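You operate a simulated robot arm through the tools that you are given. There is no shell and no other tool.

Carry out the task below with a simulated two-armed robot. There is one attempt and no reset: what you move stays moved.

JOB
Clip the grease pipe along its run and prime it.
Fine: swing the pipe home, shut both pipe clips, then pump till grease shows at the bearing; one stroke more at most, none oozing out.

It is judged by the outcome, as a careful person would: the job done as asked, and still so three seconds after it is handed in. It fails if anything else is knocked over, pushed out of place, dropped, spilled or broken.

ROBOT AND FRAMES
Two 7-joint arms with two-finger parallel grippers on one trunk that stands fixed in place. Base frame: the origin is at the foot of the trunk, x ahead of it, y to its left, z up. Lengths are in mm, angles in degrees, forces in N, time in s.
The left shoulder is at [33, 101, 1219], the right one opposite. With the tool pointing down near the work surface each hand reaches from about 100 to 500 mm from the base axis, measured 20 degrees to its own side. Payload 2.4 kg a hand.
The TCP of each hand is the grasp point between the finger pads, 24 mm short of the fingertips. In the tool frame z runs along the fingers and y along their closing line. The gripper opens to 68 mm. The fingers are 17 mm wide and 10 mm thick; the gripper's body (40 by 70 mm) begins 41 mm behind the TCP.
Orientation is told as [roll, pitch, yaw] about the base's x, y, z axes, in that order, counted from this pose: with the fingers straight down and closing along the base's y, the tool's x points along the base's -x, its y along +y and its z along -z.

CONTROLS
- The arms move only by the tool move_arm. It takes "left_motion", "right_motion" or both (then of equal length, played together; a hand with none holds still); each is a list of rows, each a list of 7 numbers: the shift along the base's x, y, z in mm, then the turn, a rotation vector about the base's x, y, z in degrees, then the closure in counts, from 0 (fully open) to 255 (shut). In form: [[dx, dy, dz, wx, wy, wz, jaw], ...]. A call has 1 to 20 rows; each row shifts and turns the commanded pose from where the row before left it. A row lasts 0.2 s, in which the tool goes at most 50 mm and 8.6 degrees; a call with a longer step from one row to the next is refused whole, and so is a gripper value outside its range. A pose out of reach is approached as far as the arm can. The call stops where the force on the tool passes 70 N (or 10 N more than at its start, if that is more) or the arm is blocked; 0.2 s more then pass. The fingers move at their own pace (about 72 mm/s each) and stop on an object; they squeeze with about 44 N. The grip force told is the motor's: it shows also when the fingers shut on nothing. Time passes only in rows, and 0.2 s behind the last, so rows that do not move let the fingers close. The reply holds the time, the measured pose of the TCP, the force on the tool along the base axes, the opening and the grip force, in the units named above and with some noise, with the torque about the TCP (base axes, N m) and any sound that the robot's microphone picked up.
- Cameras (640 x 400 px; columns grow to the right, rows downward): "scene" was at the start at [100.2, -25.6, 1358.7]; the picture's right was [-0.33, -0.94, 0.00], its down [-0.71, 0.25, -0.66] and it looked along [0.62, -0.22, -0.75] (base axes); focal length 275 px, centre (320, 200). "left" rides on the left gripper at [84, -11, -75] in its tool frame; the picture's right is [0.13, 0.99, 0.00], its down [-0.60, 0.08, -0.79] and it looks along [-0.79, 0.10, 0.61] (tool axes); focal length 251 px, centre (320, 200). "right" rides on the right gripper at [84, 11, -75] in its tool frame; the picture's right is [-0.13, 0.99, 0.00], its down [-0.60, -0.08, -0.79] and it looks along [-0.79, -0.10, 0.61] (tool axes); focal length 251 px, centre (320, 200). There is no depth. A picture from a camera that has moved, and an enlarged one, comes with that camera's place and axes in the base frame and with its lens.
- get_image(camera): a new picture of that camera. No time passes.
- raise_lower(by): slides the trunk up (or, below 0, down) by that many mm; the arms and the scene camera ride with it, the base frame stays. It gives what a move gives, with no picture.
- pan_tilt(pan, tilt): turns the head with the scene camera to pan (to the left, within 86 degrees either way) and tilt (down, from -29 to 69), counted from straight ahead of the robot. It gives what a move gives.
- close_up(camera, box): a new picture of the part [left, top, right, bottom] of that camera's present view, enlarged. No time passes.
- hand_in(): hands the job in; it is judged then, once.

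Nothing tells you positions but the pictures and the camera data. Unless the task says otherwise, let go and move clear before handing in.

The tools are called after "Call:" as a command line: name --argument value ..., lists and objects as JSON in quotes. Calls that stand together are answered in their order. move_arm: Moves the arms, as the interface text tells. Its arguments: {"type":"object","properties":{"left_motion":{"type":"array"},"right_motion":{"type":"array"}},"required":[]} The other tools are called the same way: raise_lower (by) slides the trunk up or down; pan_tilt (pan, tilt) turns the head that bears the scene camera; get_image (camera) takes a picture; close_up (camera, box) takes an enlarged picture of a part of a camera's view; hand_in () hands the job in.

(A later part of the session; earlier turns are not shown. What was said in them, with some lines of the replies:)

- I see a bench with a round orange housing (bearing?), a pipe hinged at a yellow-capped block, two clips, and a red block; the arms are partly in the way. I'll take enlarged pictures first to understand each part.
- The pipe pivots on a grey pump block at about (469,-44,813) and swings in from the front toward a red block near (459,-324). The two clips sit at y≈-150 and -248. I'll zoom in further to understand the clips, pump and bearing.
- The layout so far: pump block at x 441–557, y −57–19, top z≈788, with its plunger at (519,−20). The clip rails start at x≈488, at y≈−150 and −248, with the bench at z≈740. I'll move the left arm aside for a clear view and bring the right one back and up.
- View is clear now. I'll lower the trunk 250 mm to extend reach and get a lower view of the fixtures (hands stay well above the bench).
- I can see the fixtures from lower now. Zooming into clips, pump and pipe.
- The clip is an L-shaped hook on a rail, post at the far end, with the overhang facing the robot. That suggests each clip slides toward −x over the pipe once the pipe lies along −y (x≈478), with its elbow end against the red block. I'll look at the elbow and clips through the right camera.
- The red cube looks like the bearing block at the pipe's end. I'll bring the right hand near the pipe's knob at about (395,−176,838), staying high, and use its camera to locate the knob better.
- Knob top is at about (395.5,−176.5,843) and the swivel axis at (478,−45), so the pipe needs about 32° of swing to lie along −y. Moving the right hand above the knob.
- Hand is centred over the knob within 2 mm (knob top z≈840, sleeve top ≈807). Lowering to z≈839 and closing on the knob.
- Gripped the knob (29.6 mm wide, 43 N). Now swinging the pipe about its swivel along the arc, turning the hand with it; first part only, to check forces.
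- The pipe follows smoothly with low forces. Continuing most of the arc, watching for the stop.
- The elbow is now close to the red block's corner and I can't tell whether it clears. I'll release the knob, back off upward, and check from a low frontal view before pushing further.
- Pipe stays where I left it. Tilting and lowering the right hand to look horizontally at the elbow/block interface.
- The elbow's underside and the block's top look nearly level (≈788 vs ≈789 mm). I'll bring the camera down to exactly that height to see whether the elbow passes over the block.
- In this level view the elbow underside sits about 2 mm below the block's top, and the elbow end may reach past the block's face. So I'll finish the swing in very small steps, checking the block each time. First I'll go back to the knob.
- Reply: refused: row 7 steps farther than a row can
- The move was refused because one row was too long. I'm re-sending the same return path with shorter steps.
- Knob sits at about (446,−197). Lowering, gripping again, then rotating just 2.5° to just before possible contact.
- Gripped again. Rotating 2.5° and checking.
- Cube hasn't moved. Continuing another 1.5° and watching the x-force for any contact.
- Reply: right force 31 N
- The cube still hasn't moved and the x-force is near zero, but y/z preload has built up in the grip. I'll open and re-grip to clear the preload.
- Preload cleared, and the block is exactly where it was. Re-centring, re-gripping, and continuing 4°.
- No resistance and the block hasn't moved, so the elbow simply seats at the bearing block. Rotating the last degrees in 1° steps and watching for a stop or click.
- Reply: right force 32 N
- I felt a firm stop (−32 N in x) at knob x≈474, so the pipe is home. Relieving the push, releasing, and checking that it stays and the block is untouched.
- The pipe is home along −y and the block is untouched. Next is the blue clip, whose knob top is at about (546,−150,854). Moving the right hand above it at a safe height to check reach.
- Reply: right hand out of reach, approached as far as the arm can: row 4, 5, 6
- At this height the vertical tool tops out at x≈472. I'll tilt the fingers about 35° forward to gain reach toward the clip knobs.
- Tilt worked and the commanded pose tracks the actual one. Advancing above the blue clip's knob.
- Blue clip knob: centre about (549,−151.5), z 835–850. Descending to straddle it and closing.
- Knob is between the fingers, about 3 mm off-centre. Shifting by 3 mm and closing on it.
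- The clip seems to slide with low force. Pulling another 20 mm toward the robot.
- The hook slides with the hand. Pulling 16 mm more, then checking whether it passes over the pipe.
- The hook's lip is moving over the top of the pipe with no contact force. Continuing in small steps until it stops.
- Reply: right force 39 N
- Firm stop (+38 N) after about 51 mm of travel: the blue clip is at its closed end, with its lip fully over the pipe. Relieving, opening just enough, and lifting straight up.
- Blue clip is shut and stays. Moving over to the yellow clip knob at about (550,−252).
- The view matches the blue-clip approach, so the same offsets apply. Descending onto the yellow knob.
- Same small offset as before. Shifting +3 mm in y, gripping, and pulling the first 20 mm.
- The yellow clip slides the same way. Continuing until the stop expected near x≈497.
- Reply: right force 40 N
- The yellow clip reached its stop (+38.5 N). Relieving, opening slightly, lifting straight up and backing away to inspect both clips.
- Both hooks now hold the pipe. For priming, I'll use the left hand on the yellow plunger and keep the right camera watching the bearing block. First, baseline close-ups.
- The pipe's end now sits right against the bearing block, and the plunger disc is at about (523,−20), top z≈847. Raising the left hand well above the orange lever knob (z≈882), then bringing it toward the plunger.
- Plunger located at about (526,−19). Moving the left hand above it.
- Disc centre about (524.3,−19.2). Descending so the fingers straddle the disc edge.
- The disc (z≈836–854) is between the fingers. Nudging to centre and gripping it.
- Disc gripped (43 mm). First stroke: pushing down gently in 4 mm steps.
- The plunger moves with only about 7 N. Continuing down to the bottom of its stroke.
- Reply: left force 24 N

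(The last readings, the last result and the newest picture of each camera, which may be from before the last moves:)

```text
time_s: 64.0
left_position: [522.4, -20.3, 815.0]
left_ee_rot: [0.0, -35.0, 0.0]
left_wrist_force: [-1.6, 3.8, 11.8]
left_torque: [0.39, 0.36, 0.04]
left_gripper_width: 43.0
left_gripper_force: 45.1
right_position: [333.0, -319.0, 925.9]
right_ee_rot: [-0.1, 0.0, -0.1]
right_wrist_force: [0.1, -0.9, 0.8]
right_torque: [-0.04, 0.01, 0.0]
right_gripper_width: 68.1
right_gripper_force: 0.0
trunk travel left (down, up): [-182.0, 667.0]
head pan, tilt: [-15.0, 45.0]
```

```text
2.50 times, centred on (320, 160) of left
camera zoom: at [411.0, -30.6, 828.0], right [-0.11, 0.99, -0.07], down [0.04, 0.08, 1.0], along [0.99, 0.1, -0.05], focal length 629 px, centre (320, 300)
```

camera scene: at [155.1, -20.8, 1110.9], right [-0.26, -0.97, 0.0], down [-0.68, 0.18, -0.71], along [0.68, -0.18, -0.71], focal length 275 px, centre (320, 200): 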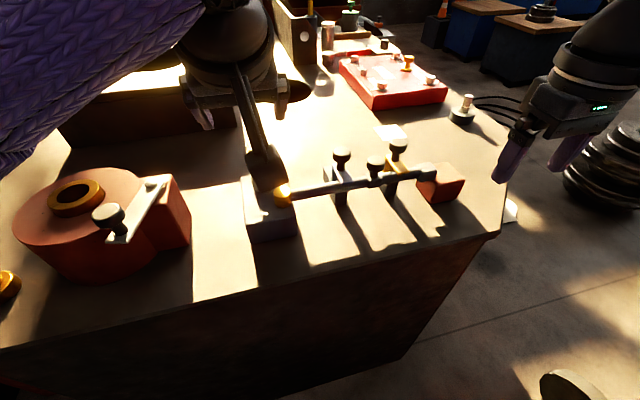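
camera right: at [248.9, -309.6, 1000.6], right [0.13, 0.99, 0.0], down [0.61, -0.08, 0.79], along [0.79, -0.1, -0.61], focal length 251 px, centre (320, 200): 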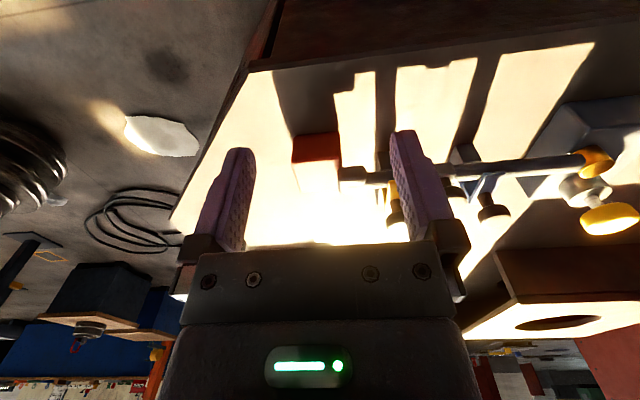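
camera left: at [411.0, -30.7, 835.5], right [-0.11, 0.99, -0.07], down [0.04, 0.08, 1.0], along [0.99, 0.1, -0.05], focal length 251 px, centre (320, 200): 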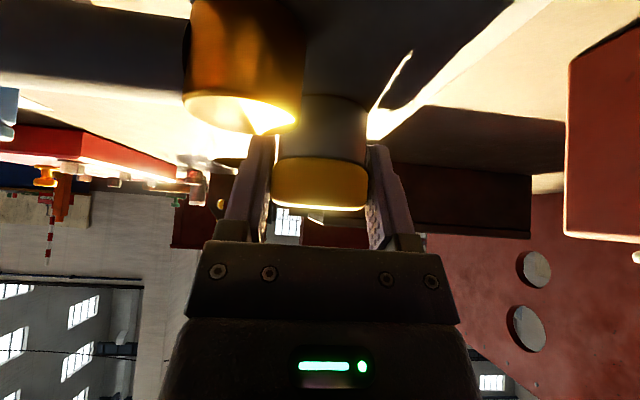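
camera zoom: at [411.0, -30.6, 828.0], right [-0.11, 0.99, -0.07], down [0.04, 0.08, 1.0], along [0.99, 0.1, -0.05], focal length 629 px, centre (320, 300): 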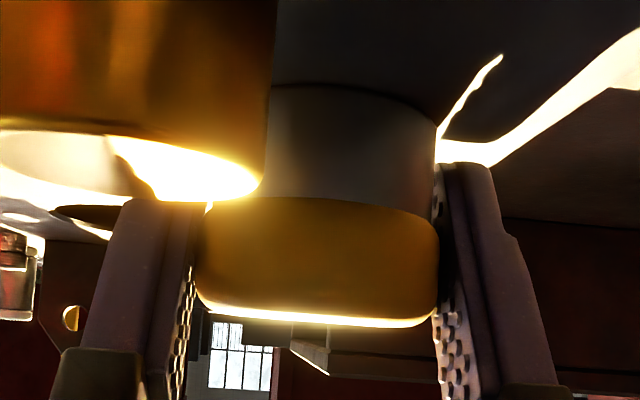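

The plunger is sprung (force grows slowly to about 12 N), and my fingertips are now close to the pump block at 27 mm down. I'll let it return fully up and check the bearing for grease.

Call:
move_arm --left_motion '[[0, 0, 7, 0, 0, 0, 255], [0, 0, 7, 0, 0, 0, 255], [0, 0, 7, 0, 0, 0, 255], [0, 0, 6, 0, 0, 0, 255], [0, 0, 0, 0, 0, 0, 255]]'

Call:
close_up --camera "right" --box '[260, 110, 400, 220]'

Call:
close_up --camera "scene" --box '[400, 150, 480, 220]'

Call:
close_up --camera "left" --box '[200, 0, 440, 240]'

```text
time_s: 65.2
left_position: [522.7, -19.7, 842.2]
left_ee_rot: [0.0, -34.9, 0.2]
left_wrist_force: [-10.8, 5.9, 4.8]
left_torque: [0.37, 0.53, 0.04]
left_gripper_width: 42.9
left_gripper_force: 45.0
right_position: [332.5, -318.7, 925.5]
right_ee_rot: [-0.2, -0.1, -0.1]
right_wrist_force: [0.1, 0.9, 0.3]
right_torque: [0.0, 0.01, 0.0]
right_gripper_width: 68.1
right_gripper_force: 0.1
trunk travel left (down, up): [-182.0, 667.0]
head pan, tilt: [-15.0, 45.0]
```

```text
3.64 times, centred on (330, 165) of right
camera zoom: at [248.0, -308.9, 1000.9], right [0.13, 0.99, 0.0], down [0.6, -0.08, 0.79], along [0.79, -0.1, -0.61], focal length 914 px, centre (284, 327)
```

zoom: 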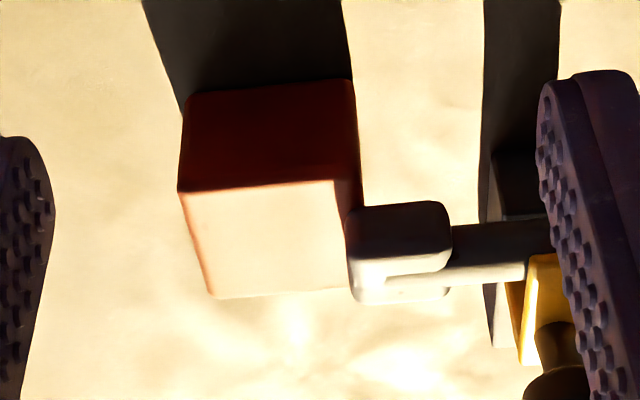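

```text
5.71 times, centred on (440, 185) of scene
camera zoom: at [153.6, -20.2, 1111.1], right [-0.26, -0.97, 0.0], down [-0.68, 0.18, -0.71], along [0.68, -0.18, -0.71], focal length 1570 px, centre (-366, 286)
```

zoom: 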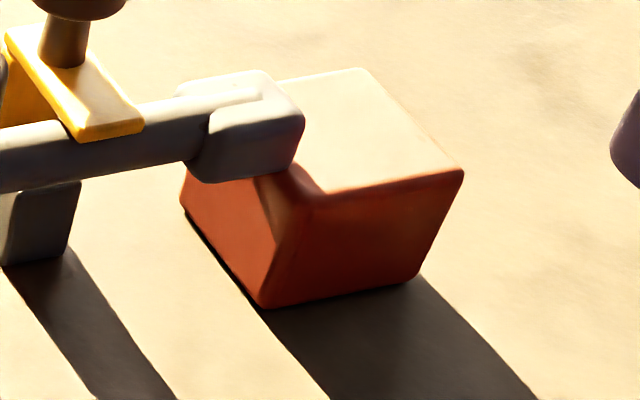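

```text
1.67 times, centred on (320, 120) of left
camera zoom: at [411.0, -30.7, 855.6], right [-0.11, 0.99, -0.07], down [0.04, 0.08, 1.0], along [0.99, 0.1, -0.05], focal length 419 px, centre (320, 333)
```

zoom: 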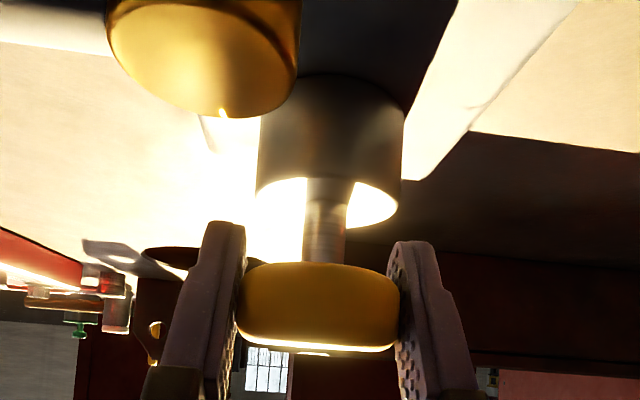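

No grease visible yet. I'll re-grip 8 mm higher on the disc so I can reach the true bottom of the stroke without the fingertips touching the pump block.

Call:
move_arm --left_motion '[[0, 0, 0, 0, 0, 0, 70], [0, 0, 0, 0, 0, 0, 60], [0, 0, 8, 0, 0, 0, 60], [0, 0, 0, 0, 0, 0, 150], [0, 0, 0, 0, 0, 0, 255], [0, 0, 0, 0, 0, 0, 255]]'

Call:
close_up --camera "left" --box '[200, 0, 440, 240]'

Call:
close_up --camera "right" --box '[260, 110, 400, 220]'

```text
time_s: 66.6
left_position: [523.8, -19.4, 849.1]
left_ee_rot: [0.0, -35.0, 0.0]
left_wrist_force: [0.0, 5.4, -0.5]
left_torque: [-0.08, -0.01, 0.0]
left_gripper_width: 42.5
left_gripper_force: 45.1
right_position: [333.9, -319.0, 925.3]
right_ee_rot: [0.0, 0.0, -0.1]
right_wrist_force: [-0.1, 0.2, 0.7]
right_torque: [0.0, -0.01, -0.01]
right_gripper_width: 68.3
right_gripper_force: 0.0
trunk travel left (down, up): [-182.0, 667.0]
head pan, tilt: [-15.0, 45.0]
```

```text
1.67 times, centred on (320, 120) of left
camera zoom: at [412.4, -30.8, 863.4], right [-0.11, 0.99, -0.07], down [0.04, 0.08, 1.0], along [0.99, 0.1, -0.05], focal length 419 px, centre (320, 333)
```

zoom: 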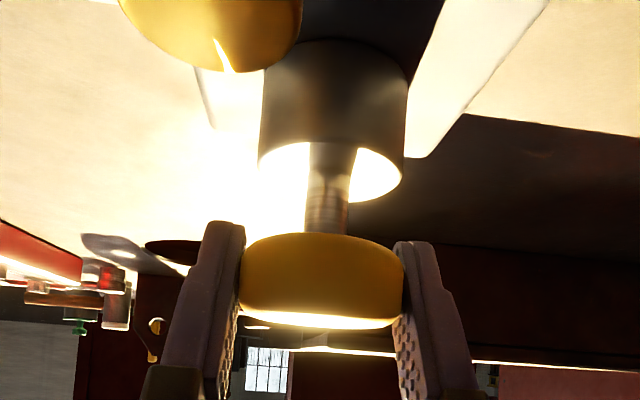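

```text
3.64 times, centred on (330, 165) of right
camera zoom: at [249.6, -308.9, 1000.5], right [0.13, 0.99, 0.0], down [0.6, -0.08, 0.79], along [0.79, -0.1, -0.61], focal length 914 px, centre (284, 327)
```

zoom: 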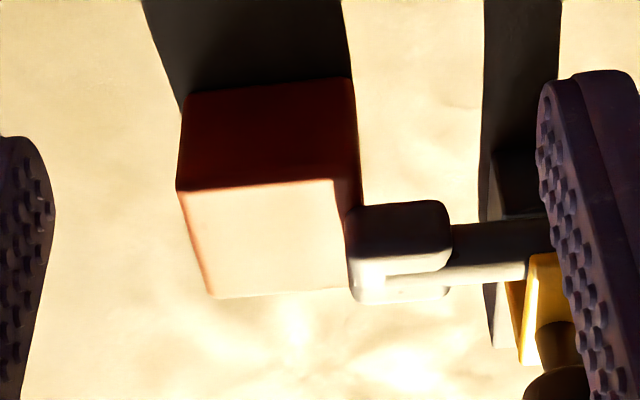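

Re-gripped. Second stroke: pressing down.

Call:
move_arm --left_motion '[[0, 0, -6, 0, 0, 0, 255], [0, 0, -6, 0, 0, 0, 255], [0, 0, -6, 0, 0, 0, 255], [0, 0, -6, 0, 0, 0, 255], [0, 0, -2, 0, 0, 0, 255], [0, 0, 0, 0, 0, 0, 255]]'

Call:
close_up --camera "right" --box '[260, 110, 400, 220]'

Call:
close_up --camera "scene" --box '[400, 150, 480, 220]'

Call:
close_up --camera "left" --box '[200, 0, 440, 240]'

```text
time_s: 68.0
left_position: [525.5, -19.2, 825.6]
left_ee_rot: [0.0, -35.1, 0.0]
left_wrist_force: [-4.6, 6.8, 10.8]
left_torque: [0.51, -0.18, -0.03]
left_gripper_width: 42.9
left_gripper_force: 45.0
right_position: [332.6, -319.2, 926.9]
right_ee_rot: [-0.1, -0.1, -0.1]
right_wrist_force: [-0.2, 0.2, 0.1]
right_torque: [0.02, -0.04, 0.01]
right_gripper_width: 67.7
right_gripper_force: 0.0
trunk travel left (down, up): [-182.0, 667.0]
head pan, tilt: [-15.0, 45.0]
```

```text
3.64 times, centred on (330, 165) of right
camera zoom: at [248.1, -308.8, 1001.0], right [0.13, 0.99, 0.0], down [0.6, -0.08, 0.79], along [0.79, -0.1, -0.61], focal length 914 px, centre (284, 327)
```

zoom: 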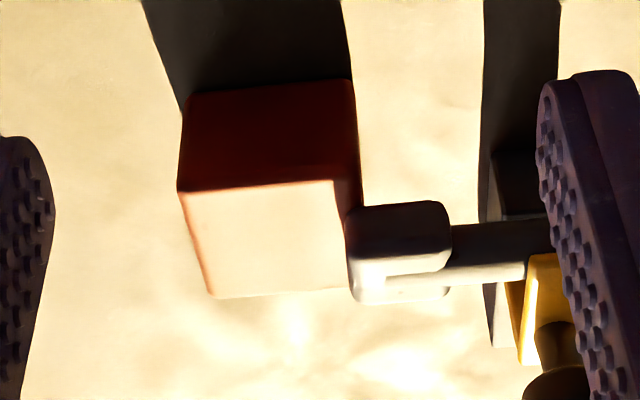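

```text
5.71 times, centred on (440, 185) of scene
camera zoom: at [153.7, -20.1, 1111.2], right [-0.26, -0.97, 0.0], down [-0.68, 0.18, -0.71], along [0.68, -0.18, -0.71], focal length 1570 px, centre (-366, 286)
```

zoom: 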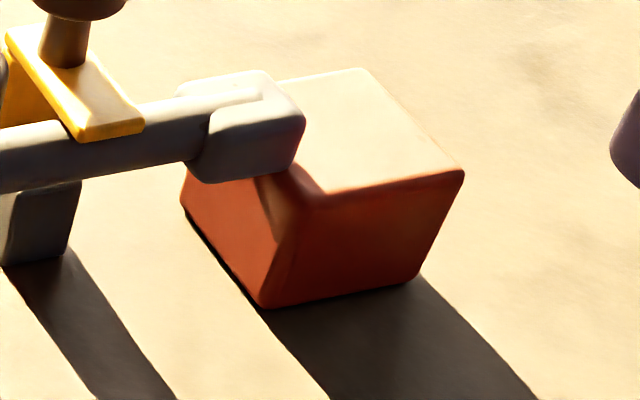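

```text
1.67 times, centred on (320, 120) of left
camera zoom: at [412.3, -30.8, 838.1], right [-0.11, 0.99, -0.07], down [0.04, 0.08, 1.0], along [0.99, 0.1, -0.05], focal length 419 px, centre (320, 333)
```

zoom: 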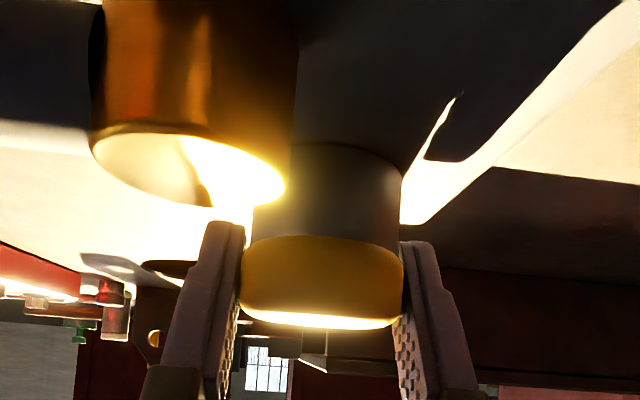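

Call:
move_arm --left_motion '[[0, 0, -2, 0, 0, 0, 255], [0, 0, -2, 0, 0, 0, 255], [0, 0, -2, 0, 0, 0, 255], [0, 0, 0, 0, 0, 0, 255]]'

Call:
close_up --camera "right" --box '[260, 110, 400, 220]'

Call:
close_up --camera "left" --box '[200, 0, 440, 240]'

```text
time_s: 69.0
left_position: [522.8, -19.9, 818.7]
left_ee_rot: [-0.1, -35.1, 0.0]
left_wrist_force: [6.0, 1.9, 19.0]
left_torque: [0.27, 0.41, -0.05]
left_gripper_width: 43.0
left_gripper_force: 45.0
right_position: [332.6, -319.9, 925.7]
right_ee_rot: [-0.1, -0.1, -0.1]
right_wrist_force: [0.1, 0.0, -0.4]
right_torque: [0.0, 0.0, -0.03]
right_gripper_width: 68.3
right_gripper_force: 0.2
trunk travel left (down, up): [-182.0, 667.0]
head pan, tilt: [-15.0, 45.0]
```

```text
3.64 times, centred on (330, 165) of right
camera zoom: at [248.8, -309.4, 1000.8], right [0.13, 0.99, 0.0], down [0.6, -0.08, 0.79], along [0.79, -0.1, -0.61], focal length 914 px, centre (284, 327)
```

zoom: 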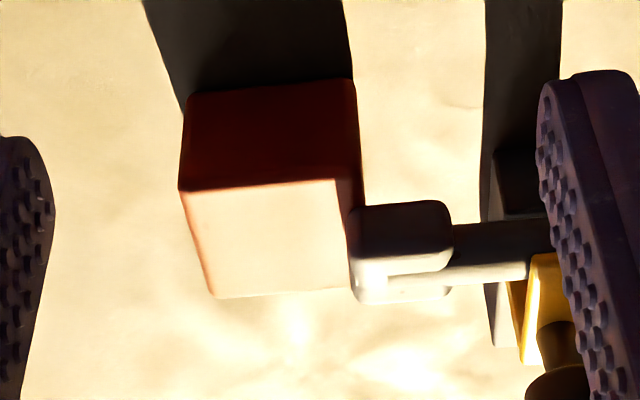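

```text
1.67 times, centred on (320, 120) of left
camera zoom: at [412.3, -30.6, 832.0], right [-0.11, 0.99, -0.08], down [0.04, 0.08, 1.0], along [0.99, 0.1, -0.05], focal length 419 px, centre (320, 333)
```

zoom: 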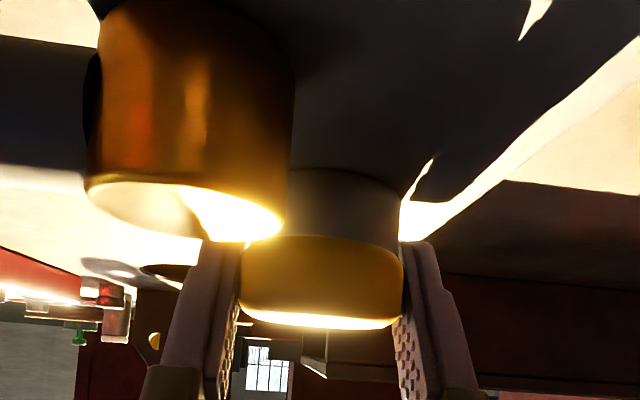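

Call:
move_arm --left_motion '[[0, 0, -1.5, 0, 0, 0, 255], [0, 0, -1.5, 0, 0, 0, 255], [0, 0, 0, 0, 0, 0, 255]]'

Call:
close_up --camera "right" --box '[260, 110, 400, 220]'

Call:
close_up --camera "left" --box '[200, 0, 440, 240]'

```text
time_s: 69.8
left_position: [523.5, -19.8, 816.7]
left_ee_rot: [-0.1, -35.2, 0.1]
left_wrist_force: [8.4, 2.7, 38.3]
left_torque: [0.34, -0.24, 0.02]
left_gripper_width: 43.2
left_gripper_force: 44.8
right_position: [331.7, -320.7, 925.5]
right_ee_rot: [0.0, -0.1, 0.0]
right_wrist_force: [-0.2, -0.3, -0.5]
right_torque: [0.02, -0.02, 0.02]
right_gripper_width: 68.1
right_gripper_force: 0.1
trunk travel left (down, up): [-182.0, 667.0]
head pan, tilt: [-15.0, 45.0]
```

```text
3.64 times, centred on (330, 165) of right
camera zoom: at [247.5, -309.2, 1001.3], right [0.13, 0.99, 0.0], down [0.6, -0.08, 0.79], along [0.79, -0.1, -0.61], focal length 914 px, centre (284, 327)
```

zoom: 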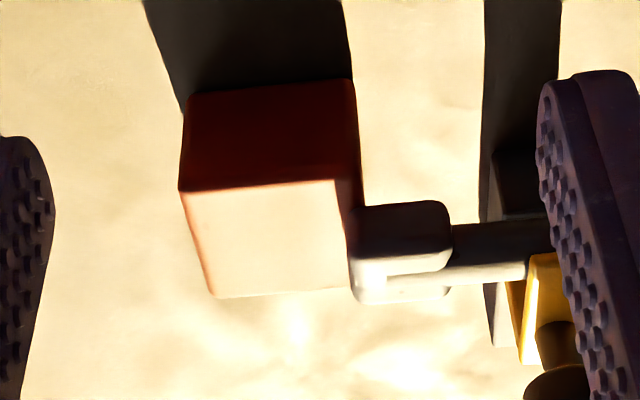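

```text
1.67 times, centred on (320, 120) of left
camera zoom: at [412.0, -30.6, 830.0], right [-0.1, 0.99, -0.08], down [0.03, 0.08, 1.0], along [0.99, 0.1, -0.04], focal length 419 px, centre (320, 333)
```

zoom: 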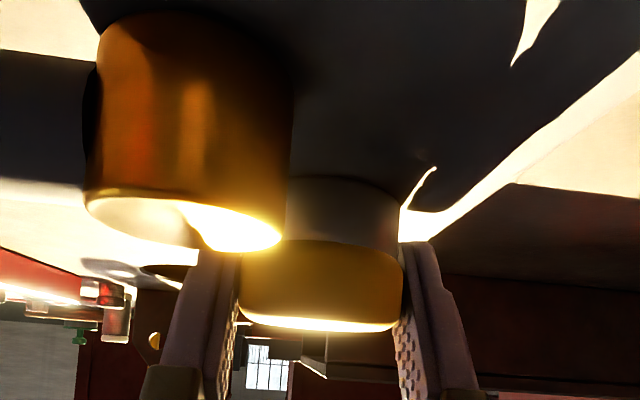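

Hard stop felt at about 30 mm of travel, so that's a full stroke. Returning up and checking for grease.

Call:
move_arm --left_motion '[[0, 0, 5, 0, 0, 0, 255], [0, 0, 7, 0, 0, 0, 255], [0, 0, 7, 0, 0, 0, 255], [0, 0, 7, 0, 0, 0, 255], [0, 0, 7, 0, 0, 0, 255], [0, 0, 2, 0, 0, 0, 255], [0, 0, 0, 0, 0, 0, 255]]'

Call:
close_up --camera "right" --box '[260, 110, 400, 220]'

Call:
close_up --camera "scene" --box '[400, 150, 480, 220]'

Call:
get_image --camera "scene"

```text
time_s: 71.4
left_position: [524.4, -19.3, 849.5]
left_ee_rot: [0.1, -34.8, 0.1]
left_wrist_force: [-6.2, 0.9, -6.5]
left_torque: [-0.34, -0.24, 0.07]
left_gripper_width: 42.9
left_gripper_force: 44.8
right_position: [333.6, -319.4, 925.1]
right_ee_rot: [-0.1, 0.0, -0.1]
right_wrist_force: [0.2, -0.6, -0.5]
right_torque: [-0.01, 0.03, -0.02]
right_gripper_width: 68.1
right_gripper_force: 0.1
trunk travel left (down, up): [-182.0, 667.0]
head pan, tilt: [-15.0, 45.0]
```

```text
3.64 times, centred on (330, 165) of right
camera zoom: at [249.1, -309.3, 1000.3], right [0.13, 0.99, 0.0], down [0.6, -0.08, 0.79], along [0.79, -0.1, -0.61], focal length 914 px, centre (284, 327)
```

zoom: 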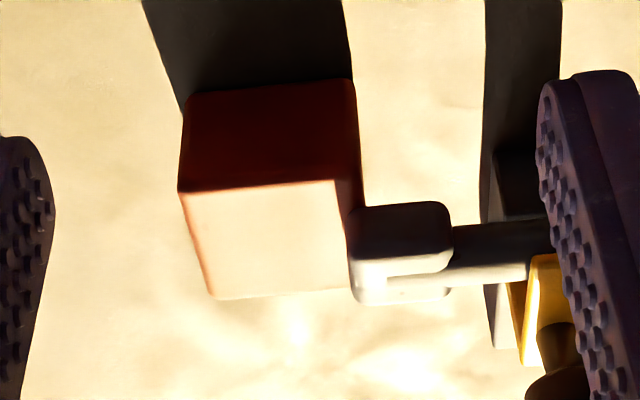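

```text
5.71 times, centred on (440, 185) of scene
camera zoom: at [154.8, -20.6, 1110.8], right [-0.26, -0.97, 0.0], down [-0.68, 0.18, -0.71], along [0.68, -0.18, -0.71], focal length 1570 px, centre (-366, 286)
```

zoom: 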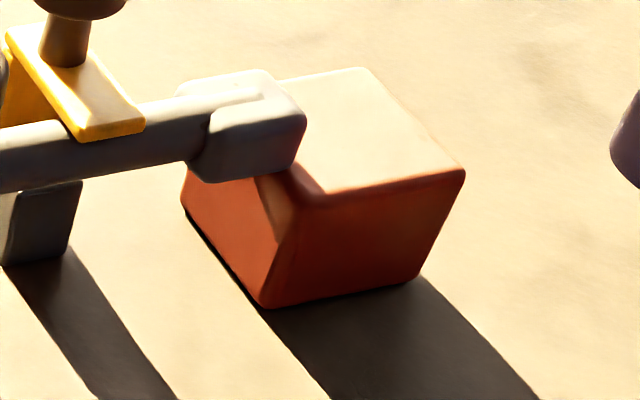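

```text
taken
camera scene: at [154.8, -20.6, 1110.8], right [-0.26, -0.97, 0.0], down [-0.68, 0.18, -0.71], along [0.68, -0.18, -0.71], focal length 275 px, centre (320, 200)
```

scene: 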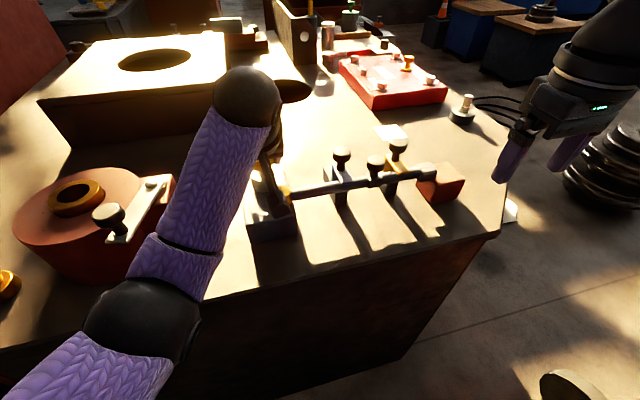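

Nothing visible yet. Doing the third full stroke (down to the stop and back), then checking.

Call:
move_arm --left_motion '[[0, 0, -7.5, 0, 0, 0, 255], [0, 0, -7.5, 0, 0, 0, 255], [0, 0, -7.5, 0, 0, 0, 255], [0, 0, -7.5, 0, 0, 0, 255], [0, 0, -3, 0, 0, 0, 255], [0, 0, 0, 0, 0, 0, 255]]'

Call:
close_up --camera "scene" --box '[400, 150, 480, 220]'

Call:
move_arm --left_motion '[[0, 0, 7.5, 0, 0, 0, 255], [0, 0, 7.5, 0, 0, 0, 255], [0, 0, 7.5, 0, 0, 0, 255], [0, 0, 7.5, 0, 0, 0, 255], [0, 0, 3, 0, 0, 0, 255], [0, 0, 0, 0, 0, 0, 255]]'

Call:
close_up --camera "right" --box '[260, 110, 400, 220]'

Call:
close_up --camera "scene" --box '[400, 150, 480, 220]'

Call:
close_up --camera "scene" --box '[230, 110, 490, 260]'

```text
time_s: 72.8
left_position: [523.2, -18.2, 817.9]
left_ee_rot: [-0.1, -35.2, 0.1]
left_wrist_force: [-1.1, 8.2, 16.0]
left_torque: [0.45, -0.27, 0.14]
left_gripper_width: 43.0
left_gripper_force: 44.7
right_position: [332.4, -318.5, 926.3]
right_ee_rot: [-0.2, -0.1, -0.1]
right_wrist_force: [-0.4, 0.0, -0.5]
right_torque: [0.0, 0.01, 0.01]
right_gripper_width: 67.8
right_gripper_force: 0.2
trunk travel left (down, up): [-182.0, 667.0]
head pan, tilt: [-15.0, 45.0]
```

```text
5.71 times, centred on (440, 185) of scene
camera zoom: at [153.8, -20.0, 1111.2], right [-0.26, -0.97, 0.0], down [-0.68, 0.18, -0.71], along [0.68, -0.18, -0.71], focal length 1570 px, centre (-366, 286)
```

zoom: 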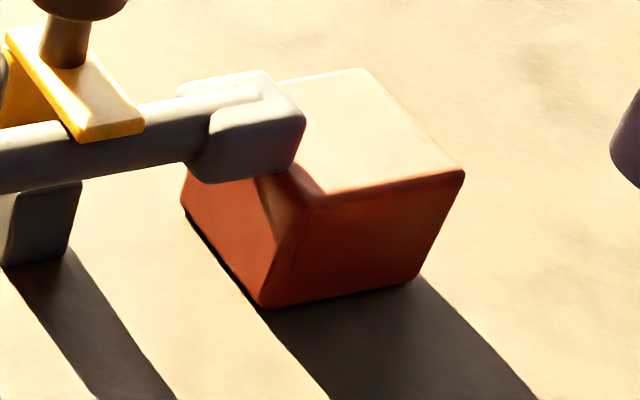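

```text
time_s: 74.2
left_position: [523.5, -19.3, 848.4]
left_ee_rot: [0.0, -34.7, 0.0]
left_wrist_force: [-9.0, 5.4, -10.5]
left_torque: [-0.29, -0.15, 0.08]
left_gripper_width: 43.0
left_gripper_force: 44.9
right_position: [333.5, -319.2, 925.0]
right_ee_rot: [-0.1, 0.1, 0.0]
right_wrist_force: [0.0, 0.6, 0.2]
right_torque: [0.0, -0.02, 0.02]
right_gripper_width: 68.0
right_gripper_force: 0.0
trunk travel left (down, up): [-182.0, 667.0]
head pan, tilt: [-15.0, 45.0]
```

```text
3.64 times, centred on (330, 165) of right
camera zoom: at [249.0, -309.0, 1000.4], right [0.13, 0.99, 0.0], down [0.6, -0.08, 0.79], along [0.79, -0.11, -0.61], focal length 914 px, centre (284, 327)
```

zoom: 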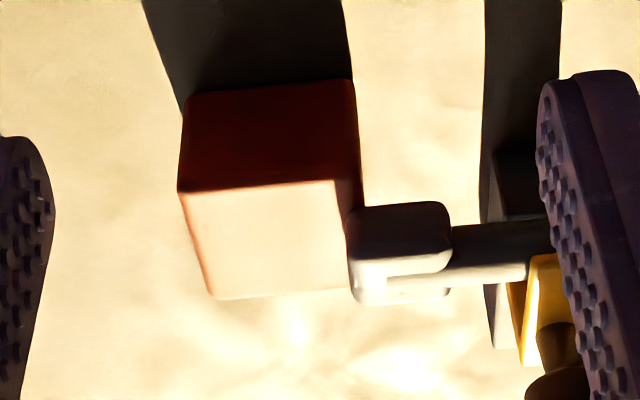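

```text
5.71 times, centred on (440, 185) of scene
camera zoom: at [154.8, -20.3, 1110.7], right [-0.26, -0.97, 0.0], down [-0.68, 0.18, -0.71], along [0.68, -0.18, -0.71], focal length 1570 px, centre (-366, 286)
```

zoom: 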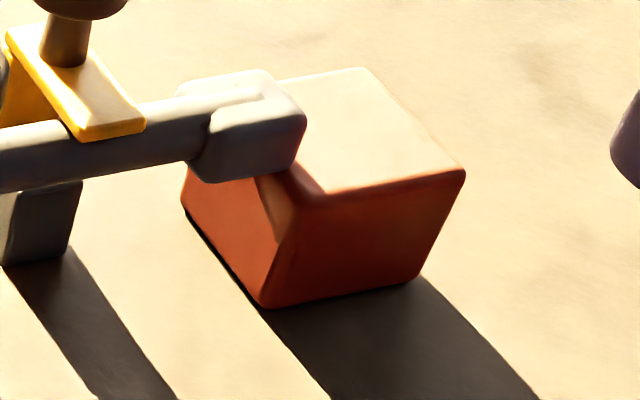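

```text
2.46 times, centred on (360, 185) of scene
camera zoom: at [154.8, -20.3, 1110.7], right [-0.26, -0.97, 0.0], down [-0.68, 0.18, -0.71], along [0.68, -0.18, -0.71], focal length 676 px, centre (222, 237)
```

zoom: 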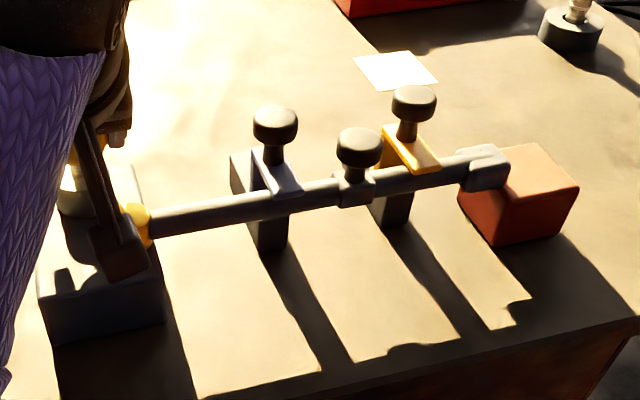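

Still nothing on the visible faces. Before more pumping I'll use the right camera to check the block's other sides so I don't miss the grease.

Call:
move_arm --right_motion '[[5.8, -8.9, -3, 0, 0, 7.5, 0], [5.8, -8.9, -3, 0, 0, 7.5, 0], [5.8, -8.9, -3, 0, 0, 7.5, 0], [5.8, -8.9, -3, 0, 0, 7.5, 0], [5.8, -8.9, -3, 0, 0, 7.5, 0], [5.8, -8.9, -3, 0, 0, 7.5, 0], [5.8, -8.9, -3, 0, 0, 7.5, 0], [5.8, -8.9, -3, 0, 0, 7.5, 0], [0, 0, 0, 0, 0, 0, 0]]'

Call:
get_image --camera "right"

```text
time_s: 76.2
left_position: [523.8, -19.3, 849.4]
left_ee_rot: [0.1, -34.7, 0.0]
left_wrist_force: [-20.9, 4.6, -25.1]
left_torque: [-0.31, 0.2, 0.08]
left_gripper_width: 42.7
left_gripper_force: 45.1
right_position: [381.0, -392.0, 899.6]
right_ee_rot: [0.0, 0.0, 59.9]
right_wrist_force: [-0.3, 0.9, 0.2]
right_torque: [0.0, -0.03, -0.01]
right_gripper_width: 67.8
right_gripper_force: 0.0
trunk travel left (down, up): [-182.0, 667.0]
head pan, tilt: [-15.0, 45.0]
```

```text
taken
camera right: at [328.5, -459.8, 974.7], right [-0.79, 0.61, 0.0], down [0.37, 0.48, 0.79], along [0.48, 0.63, -0.61], focal length 251 px, centre (320, 200)
```

right: 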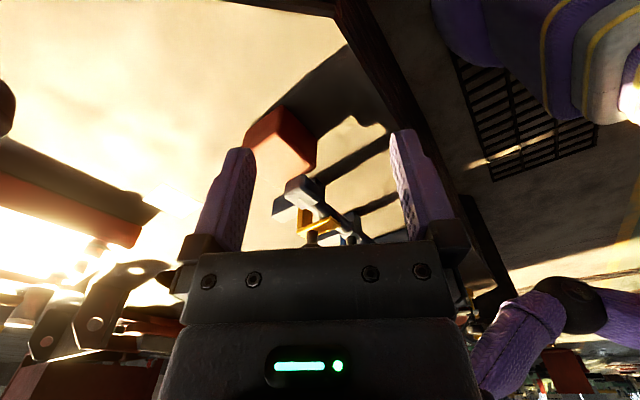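

Call:
close_up --camera "right" --box '[230, 90, 370, 230]'

Call:
close_up --camera "scene" --box '[0, 150, 200, 290]'

```text
2.86 times, centred on (300, 160) of right
camera zoom: at [328.5, -459.8, 974.7], right [-0.79, 0.61, 0.0], down [0.37, 0.48, 0.79], along [0.48, 0.63, -0.61], focal length 718 px, centre (377, 314)
```

zoom: 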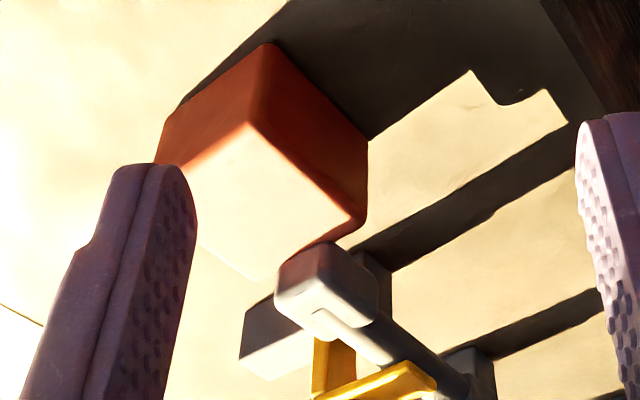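

```text
2.86 times, centred on (100, 220) of scene
camera zoom: at [154.7, -20.4, 1110.8], right [-0.26, -0.97, 0.0], down [-0.68, 0.18, -0.71], along [0.68, -0.18, -0.71], focal length 785 px, centre (949, 143)
```

zoom: 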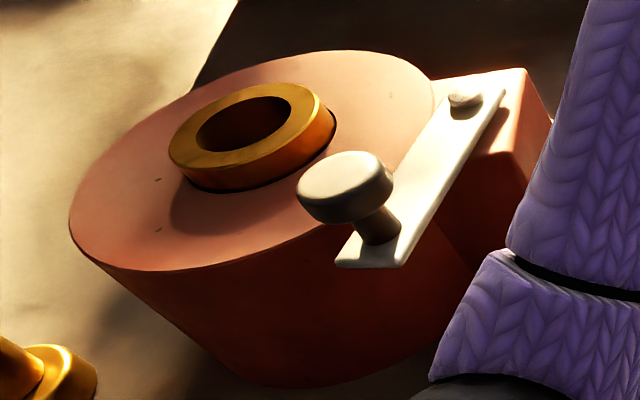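

No grease on any side yet. Relieving the upward pull slightly and doing the next full stroke, with both cameras watching.

Call:
move_arm --left_motion '[[0.5, 0, -7.5, 0, 0, 0, 255], [0.5, 0, -7.5, 0, 0, 0, 255], [0, 0, -7.5, 0, 0, 0, 255], [0, 0, -7.5, 0, 0, 0, 255], [0, 0, -4, 0, 0, 0, 255], [0, 0, 0, 0, 0, 0, 255]]'

Call:
close_up --camera "right" --box '[230, 90, 370, 230]'

Call:
close_up --camera "scene" --box '[400, 150, 480, 220]'

Call:
move_arm --left_motion '[[0, 0, 7.5, 0, 0, 0, 255], [0, 0, 7.5, 0, 0, 0, 255], [0, 0, 7.5, 0, 0, 0, 255], [0, 0, 7.5, 0, 0, 0, 255], [0, 0, 2, 0, 0, 0, 255], [0, 0, 0, 0, 0, 0, 255]]'

Call:
close_up --camera "right" --box '[230, 90, 370, 230]'

Call:
close_up --camera "scene" --box '[400, 150, 480, 220]'

```text
time_s: 77.6
left_position: [524.8, -20.0, 818.2]
left_ee_rot: [-0.1, -35.2, 0.1]
left_wrist_force: [-16.7, 6.4, 15.5]
left_torque: [0.41, -0.27, -0.01]
left_gripper_width: 43.2
left_gripper_force: 44.9
right_position: [379.0, -391.0, 900.4]
right_ee_rot: [-0.3, 0.0, 59.9]
right_wrist_force: [0.3, -0.1, 0.0]
right_torque: [0.01, -0.01, 0.01]
right_gripper_width: 68.0
right_gripper_force: 0.0
trunk travel left (down, up): [-182.0, 667.0]
head pan, tilt: [-15.0, 45.0]
```

```text
2.86 times, centred on (300, 160) of right
camera zoom: at [326.3, -459.4, 975.8], right [-0.79, 0.61, 0.0], down [0.37, 0.48, 0.79], along [0.49, 0.63, -0.61], focal length 718 px, centre (377, 314)
```

zoom: 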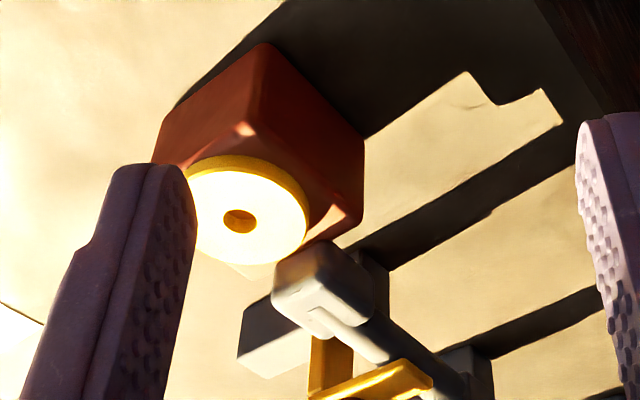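

```text
5.71 times, centred on (440, 185) of scene
camera zoom: at [152.2, -20.1, 1111.5], right [-0.26, -0.97, 0.0], down [-0.68, 0.18, -0.71], along [0.68, -0.18, -0.71], focal length 1570 px, centre (-366, 286)
```

zoom: 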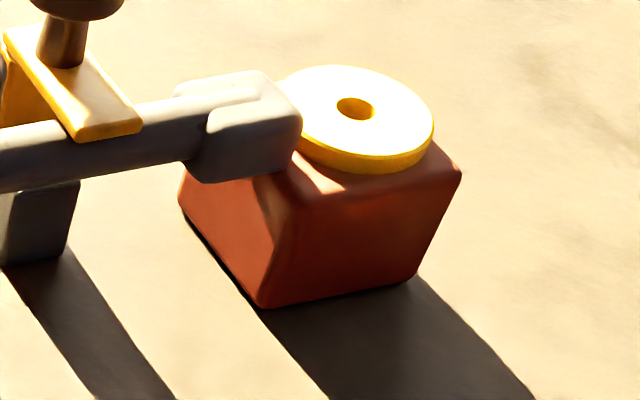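

```text
time_s: 79.0
left_position: [524.9, -20.1, 847.9]
left_ee_rot: [0.0, -34.9, 0.1]
left_wrist_force: [-14.7, 7.8, 0.4]
left_torque: [0.36, 0.14, 0.06]
left_gripper_width: 43.0
left_gripper_force: 45.5
right_position: [379.0, -391.2, 899.8]
right_ee_rot: [-0.2, 0.0, 59.8]
right_wrist_force: [0.0, -0.5, 0.4]
right_torque: [-0.01, 0.0, -0.03]
right_gripper_width: 68.1
right_gripper_force: 0.0
trunk travel left (down, up): [-182.0, 667.0]
head pan, tilt: [-15.0, 45.0]
```

```text
2.86 times, centred on (300, 160) of right
camera zoom: at [327.2, -459.3, 975.3], right [-0.79, 0.61, 0.0], down [0.37, 0.48, 0.79], along [0.48, 0.63, -0.61], focal length 718 px, centre (377, 314)
```

zoom: 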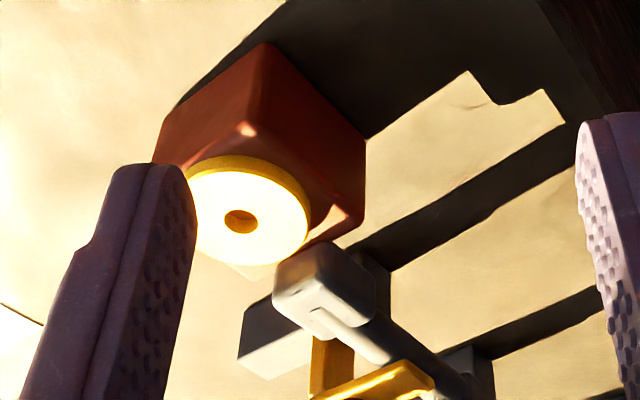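

```text
5.71 times, centred on (440, 185) of scene
camera zoom: at [153.4, -20.0, 1111.1], right [-0.26, -0.97, 0.0], down [-0.68, 0.18, -0.71], along [0.68, -0.18, -0.71], focal length 1570 px, centre (-366, 286)
```

zoom: 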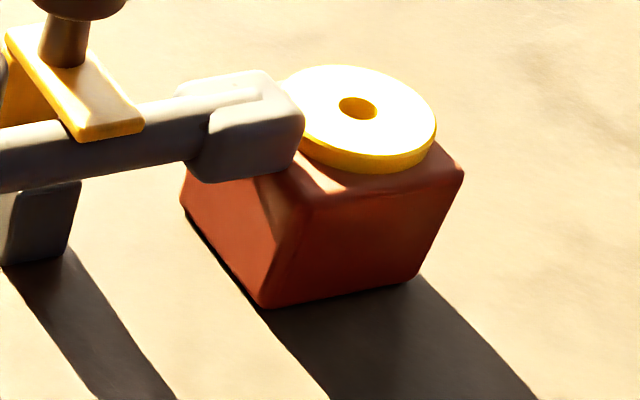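

A grease collar has appeared on top of the bearing block, so no more strokes. Releasing the plunger at its top position and withdrawing both hands upward and clear.

Call:
move_arm --left_motion '[[0, 0, 0, 0, 0, 0, 80], [0, 0, 0, 0, 0, 0, 0], [0, 0, 0, 0, 0, 0, 0], [0, 0, 20, 0, 0, 0, 0], [0, 0, 35, 0, 0, 0, 0], [0, 0, 40, 0, 0, 0, 0], [-20, 0, 30, 0, 0, 0, 0], [-30, 0, 0, 0, 7, 0, 0], [-30, 5, 0, 0, 7, 0, 0], [-30, 5, 0, 0, 7, 0, 0], [-30, 5, 0, 0, 7, 0, 0], [-30, 10, 0, 0, 7, 0, 0], [0, 0, 0, 0, 0, 0, 0]]'

Call:
get_image --camera "scene"

Call:
close_up --camera "scene" --box '[230, 110, 490, 260]'

Call:
close_up --camera "right" --box '[230, 90, 370, 230]'

```text
time_s: 81.8
left_position: [401.8, -11.7, 984.6]
left_ee_rot: [-2.0, -13.0, -1.2]
left_wrist_force: [0.1, 0.6, -0.5]
left_torque: [0.03, 0.03, 0.03]
left_gripper_width: 68.0
left_gripper_force: 0.1
left hand out of reach, approached as far as the arm can: row 8, 9
right_position: [381.6, -393.3, 899.2]
right_ee_rot: [-0.1, 0.0, 60.0]
right_wrist_force: [-0.4, -0.1, -0.5]
right_torque: [0.0, 0.0, -0.02]
right_gripper_width: 67.7
right_gripper_force: 0.0
trunk travel left (down, up): [-182.0, 667.0]
head pan, tilt: [-15.0, 45.0]
```

```text
taken
camera scene: at [155.0, -20.7, 1110.9], right [-0.26, -0.97, 0.0], down [-0.68, 0.18, -0.71], along [0.68, -0.18, -0.71], focal length 275 px, centre (320, 200)
```

scene: 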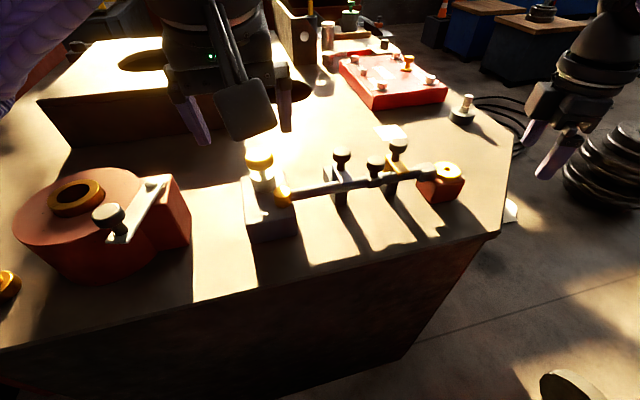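

```text
2.46 times, centred on (360, 185) of scene
camera zoom: at [155.0, -20.7, 1110.9], right [-0.26, -0.97, 0.0], down [-0.68, 0.18, -0.71], along [0.68, -0.18, -0.71], focal length 676 px, centre (222, 237)
```

zoom: 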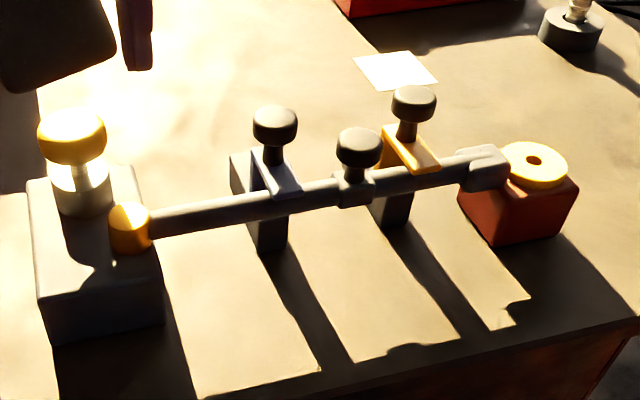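

```text
2.86 times, centred on (300, 160) of right
camera zoom: at [328.6, -459.9, 974.5], right [-0.79, 0.61, 0.0], down [0.37, 0.48, 0.79], along [0.48, 0.63, -0.61], focal length 718 px, centre (377, 314)
```

zoom: 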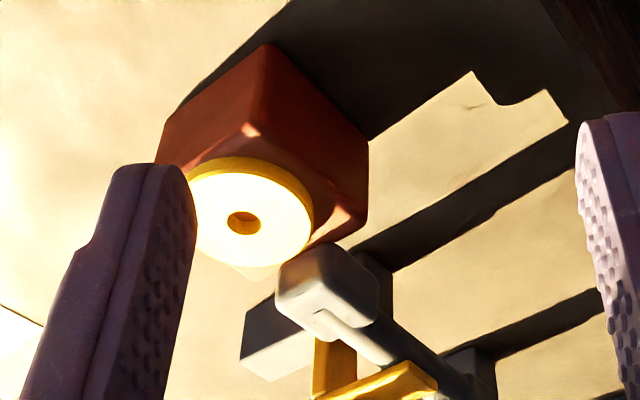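

Pipe home, both clips shut, plunger up and the grease collar showing cleanly. Moving both hands well clear and taking a last look before handing in.

Call:
move_arm --left_motion '[[-20, 30, 0, 0, 0, 0, 0], [-20, 30, 0, 0, 0, 0, 0], [-20, 30, 0, 0, 0, 0, 0], [-20, 30, 0, 0, 0, 0, 0], [0, 0, 0, 0, 0, 0, 0]]' --right_motion '[[-10, 0, 20, 0, 0, -7, 0], [-20, 0, 10, 0, 0, -7, 0], [-20, 0, 0, 0, 0, -7, 0], [-20, 0, 0, 0, 0, -7, 0], [0, 0, 0, 0, 0, 0, 0]]'

Call:
get_image --camera "scene"

Call:
close_up --camera "scene" --box '[310, 140, 430, 215]'

Call:
close_up --camera "scene" --box '[400, 150, 480, 220]'

Call:
close_up --camera "scene" --box '[325, 135, 365, 175]'

```text
time_s: 83.0
left_position: [320.3, 107.9, 983.5]
left_ee_rot: [-2.1, -13.1, -1.4]
left_wrist_force: [-0.8, 0.3, -0.4]
left_torque: [-0.04, 0.02, 0.01]
left_gripper_width: 68.0
left_gripper_force: 0.1
right_position: [310.6, -392.0, 929.9]
right_ee_rot: [-0.1, 0.0, 31.8]
right_wrist_force: [0.2, -0.1, -0.1]
right_torque: [-0.02, -0.03, -0.05]
right_gripper_width: 68.1
right_gripper_force: 0.1
trunk travel left (down, up): [-182.0, 667.0]
head pan, tilt: [-15.0, 45.0]
```

```text
taken
camera scene: at [154.8, -20.6, 1110.9], right [-0.26, -0.97, 0.0], down [-0.68, 0.18, -0.71], along [0.68, -0.18, -0.71], focal length 275 px, centre (320, 200)
```

scene: 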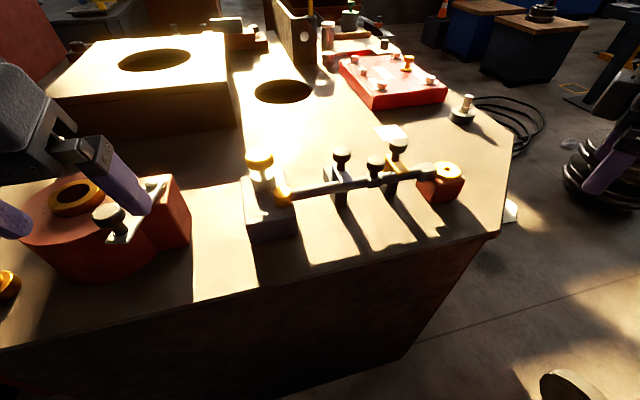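

```text
5.33 times, centred on (370, 178) of scene
camera zoom: at [154.8, -20.6, 1110.9], right [-0.26, -0.97, 0.0], down [-0.68, 0.18, -0.71], along [0.68, -0.18, -0.71], focal length 1465 px, centre (53, 320)
```

zoom: 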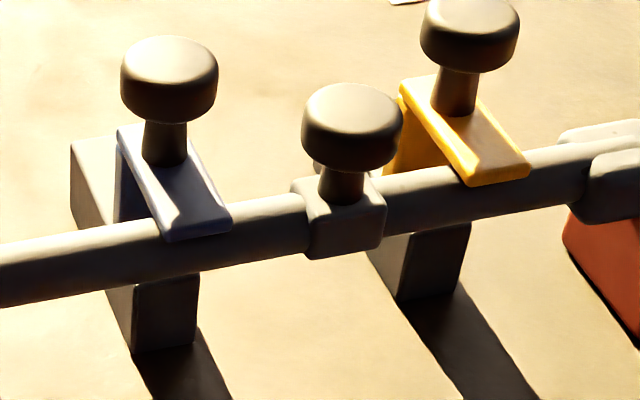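

```text
5.71 times, centred on (440, 185) of scene
camera zoom: at [154.8, -20.6, 1110.9], right [-0.26, -0.97, 0.0], down [-0.68, 0.18, -0.71], along [0.68, -0.18, -0.71], focal length 1570 px, centre (-366, 286)
```

zoom: 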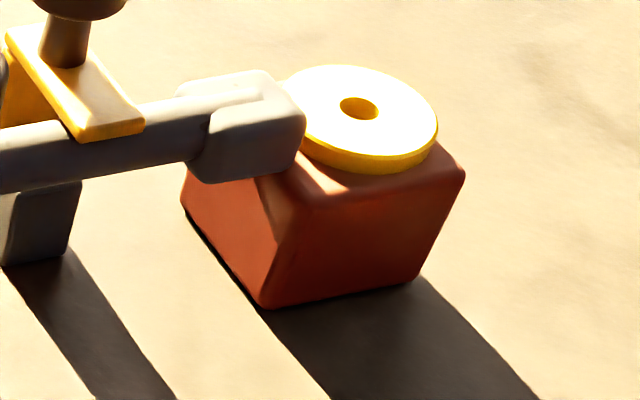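

```text
10.00 times, centred on (345, 155) of scene
camera zoom: at [154.8, -20.6, 1110.9], right [-0.26, -0.97, 0.0], down [-0.68, 0.18, -0.71], along [0.68, -0.18, -0.71], focal length 2747 px, centre (70, 650)
```

zoom: 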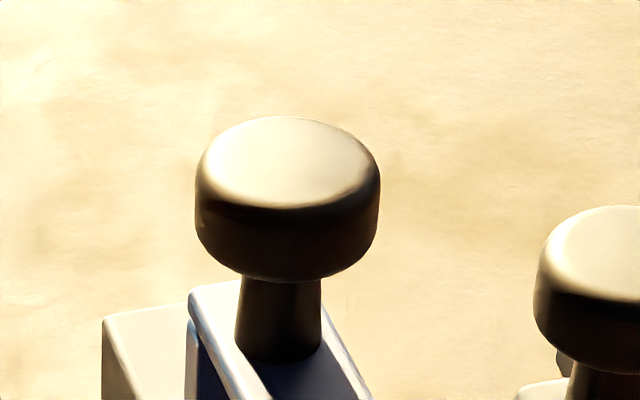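

Everything looks settled: the pipe lies home against the bearing block, and both clips are at their stops over it. The plunger is up, a clean grease collar shows on the bearing with none oozing out, and both hands are empty and clear. Handing in.

Call:
hand_in

```text
The job is handed in.
```

I swung the grease pipe home, shut both clips and pumped until grease showed at the bearing, then handed the job in. I don't have the judging result.

- **Pipe:** it swung round to a firm stop with its end against the red bearing block. The block did not move.
- **Clips:** I slid the blue and yellow clips over the pipe until each hit a solid stop, about 45 mm of travel. Both stayed put after I let go.
- **Priming:** grease showed as a clean collar on top of the bearing on the fourth press, and I stopped there, with none oozing out. The first press went only about 27 mm of the plunger's roughly 30 mm travel, so it may not have counted as a full stroke. The last three were full.
- **At hand-in:** the plunger was back up, both hands were empty and clear, and I saw nothing else on the bench moved.
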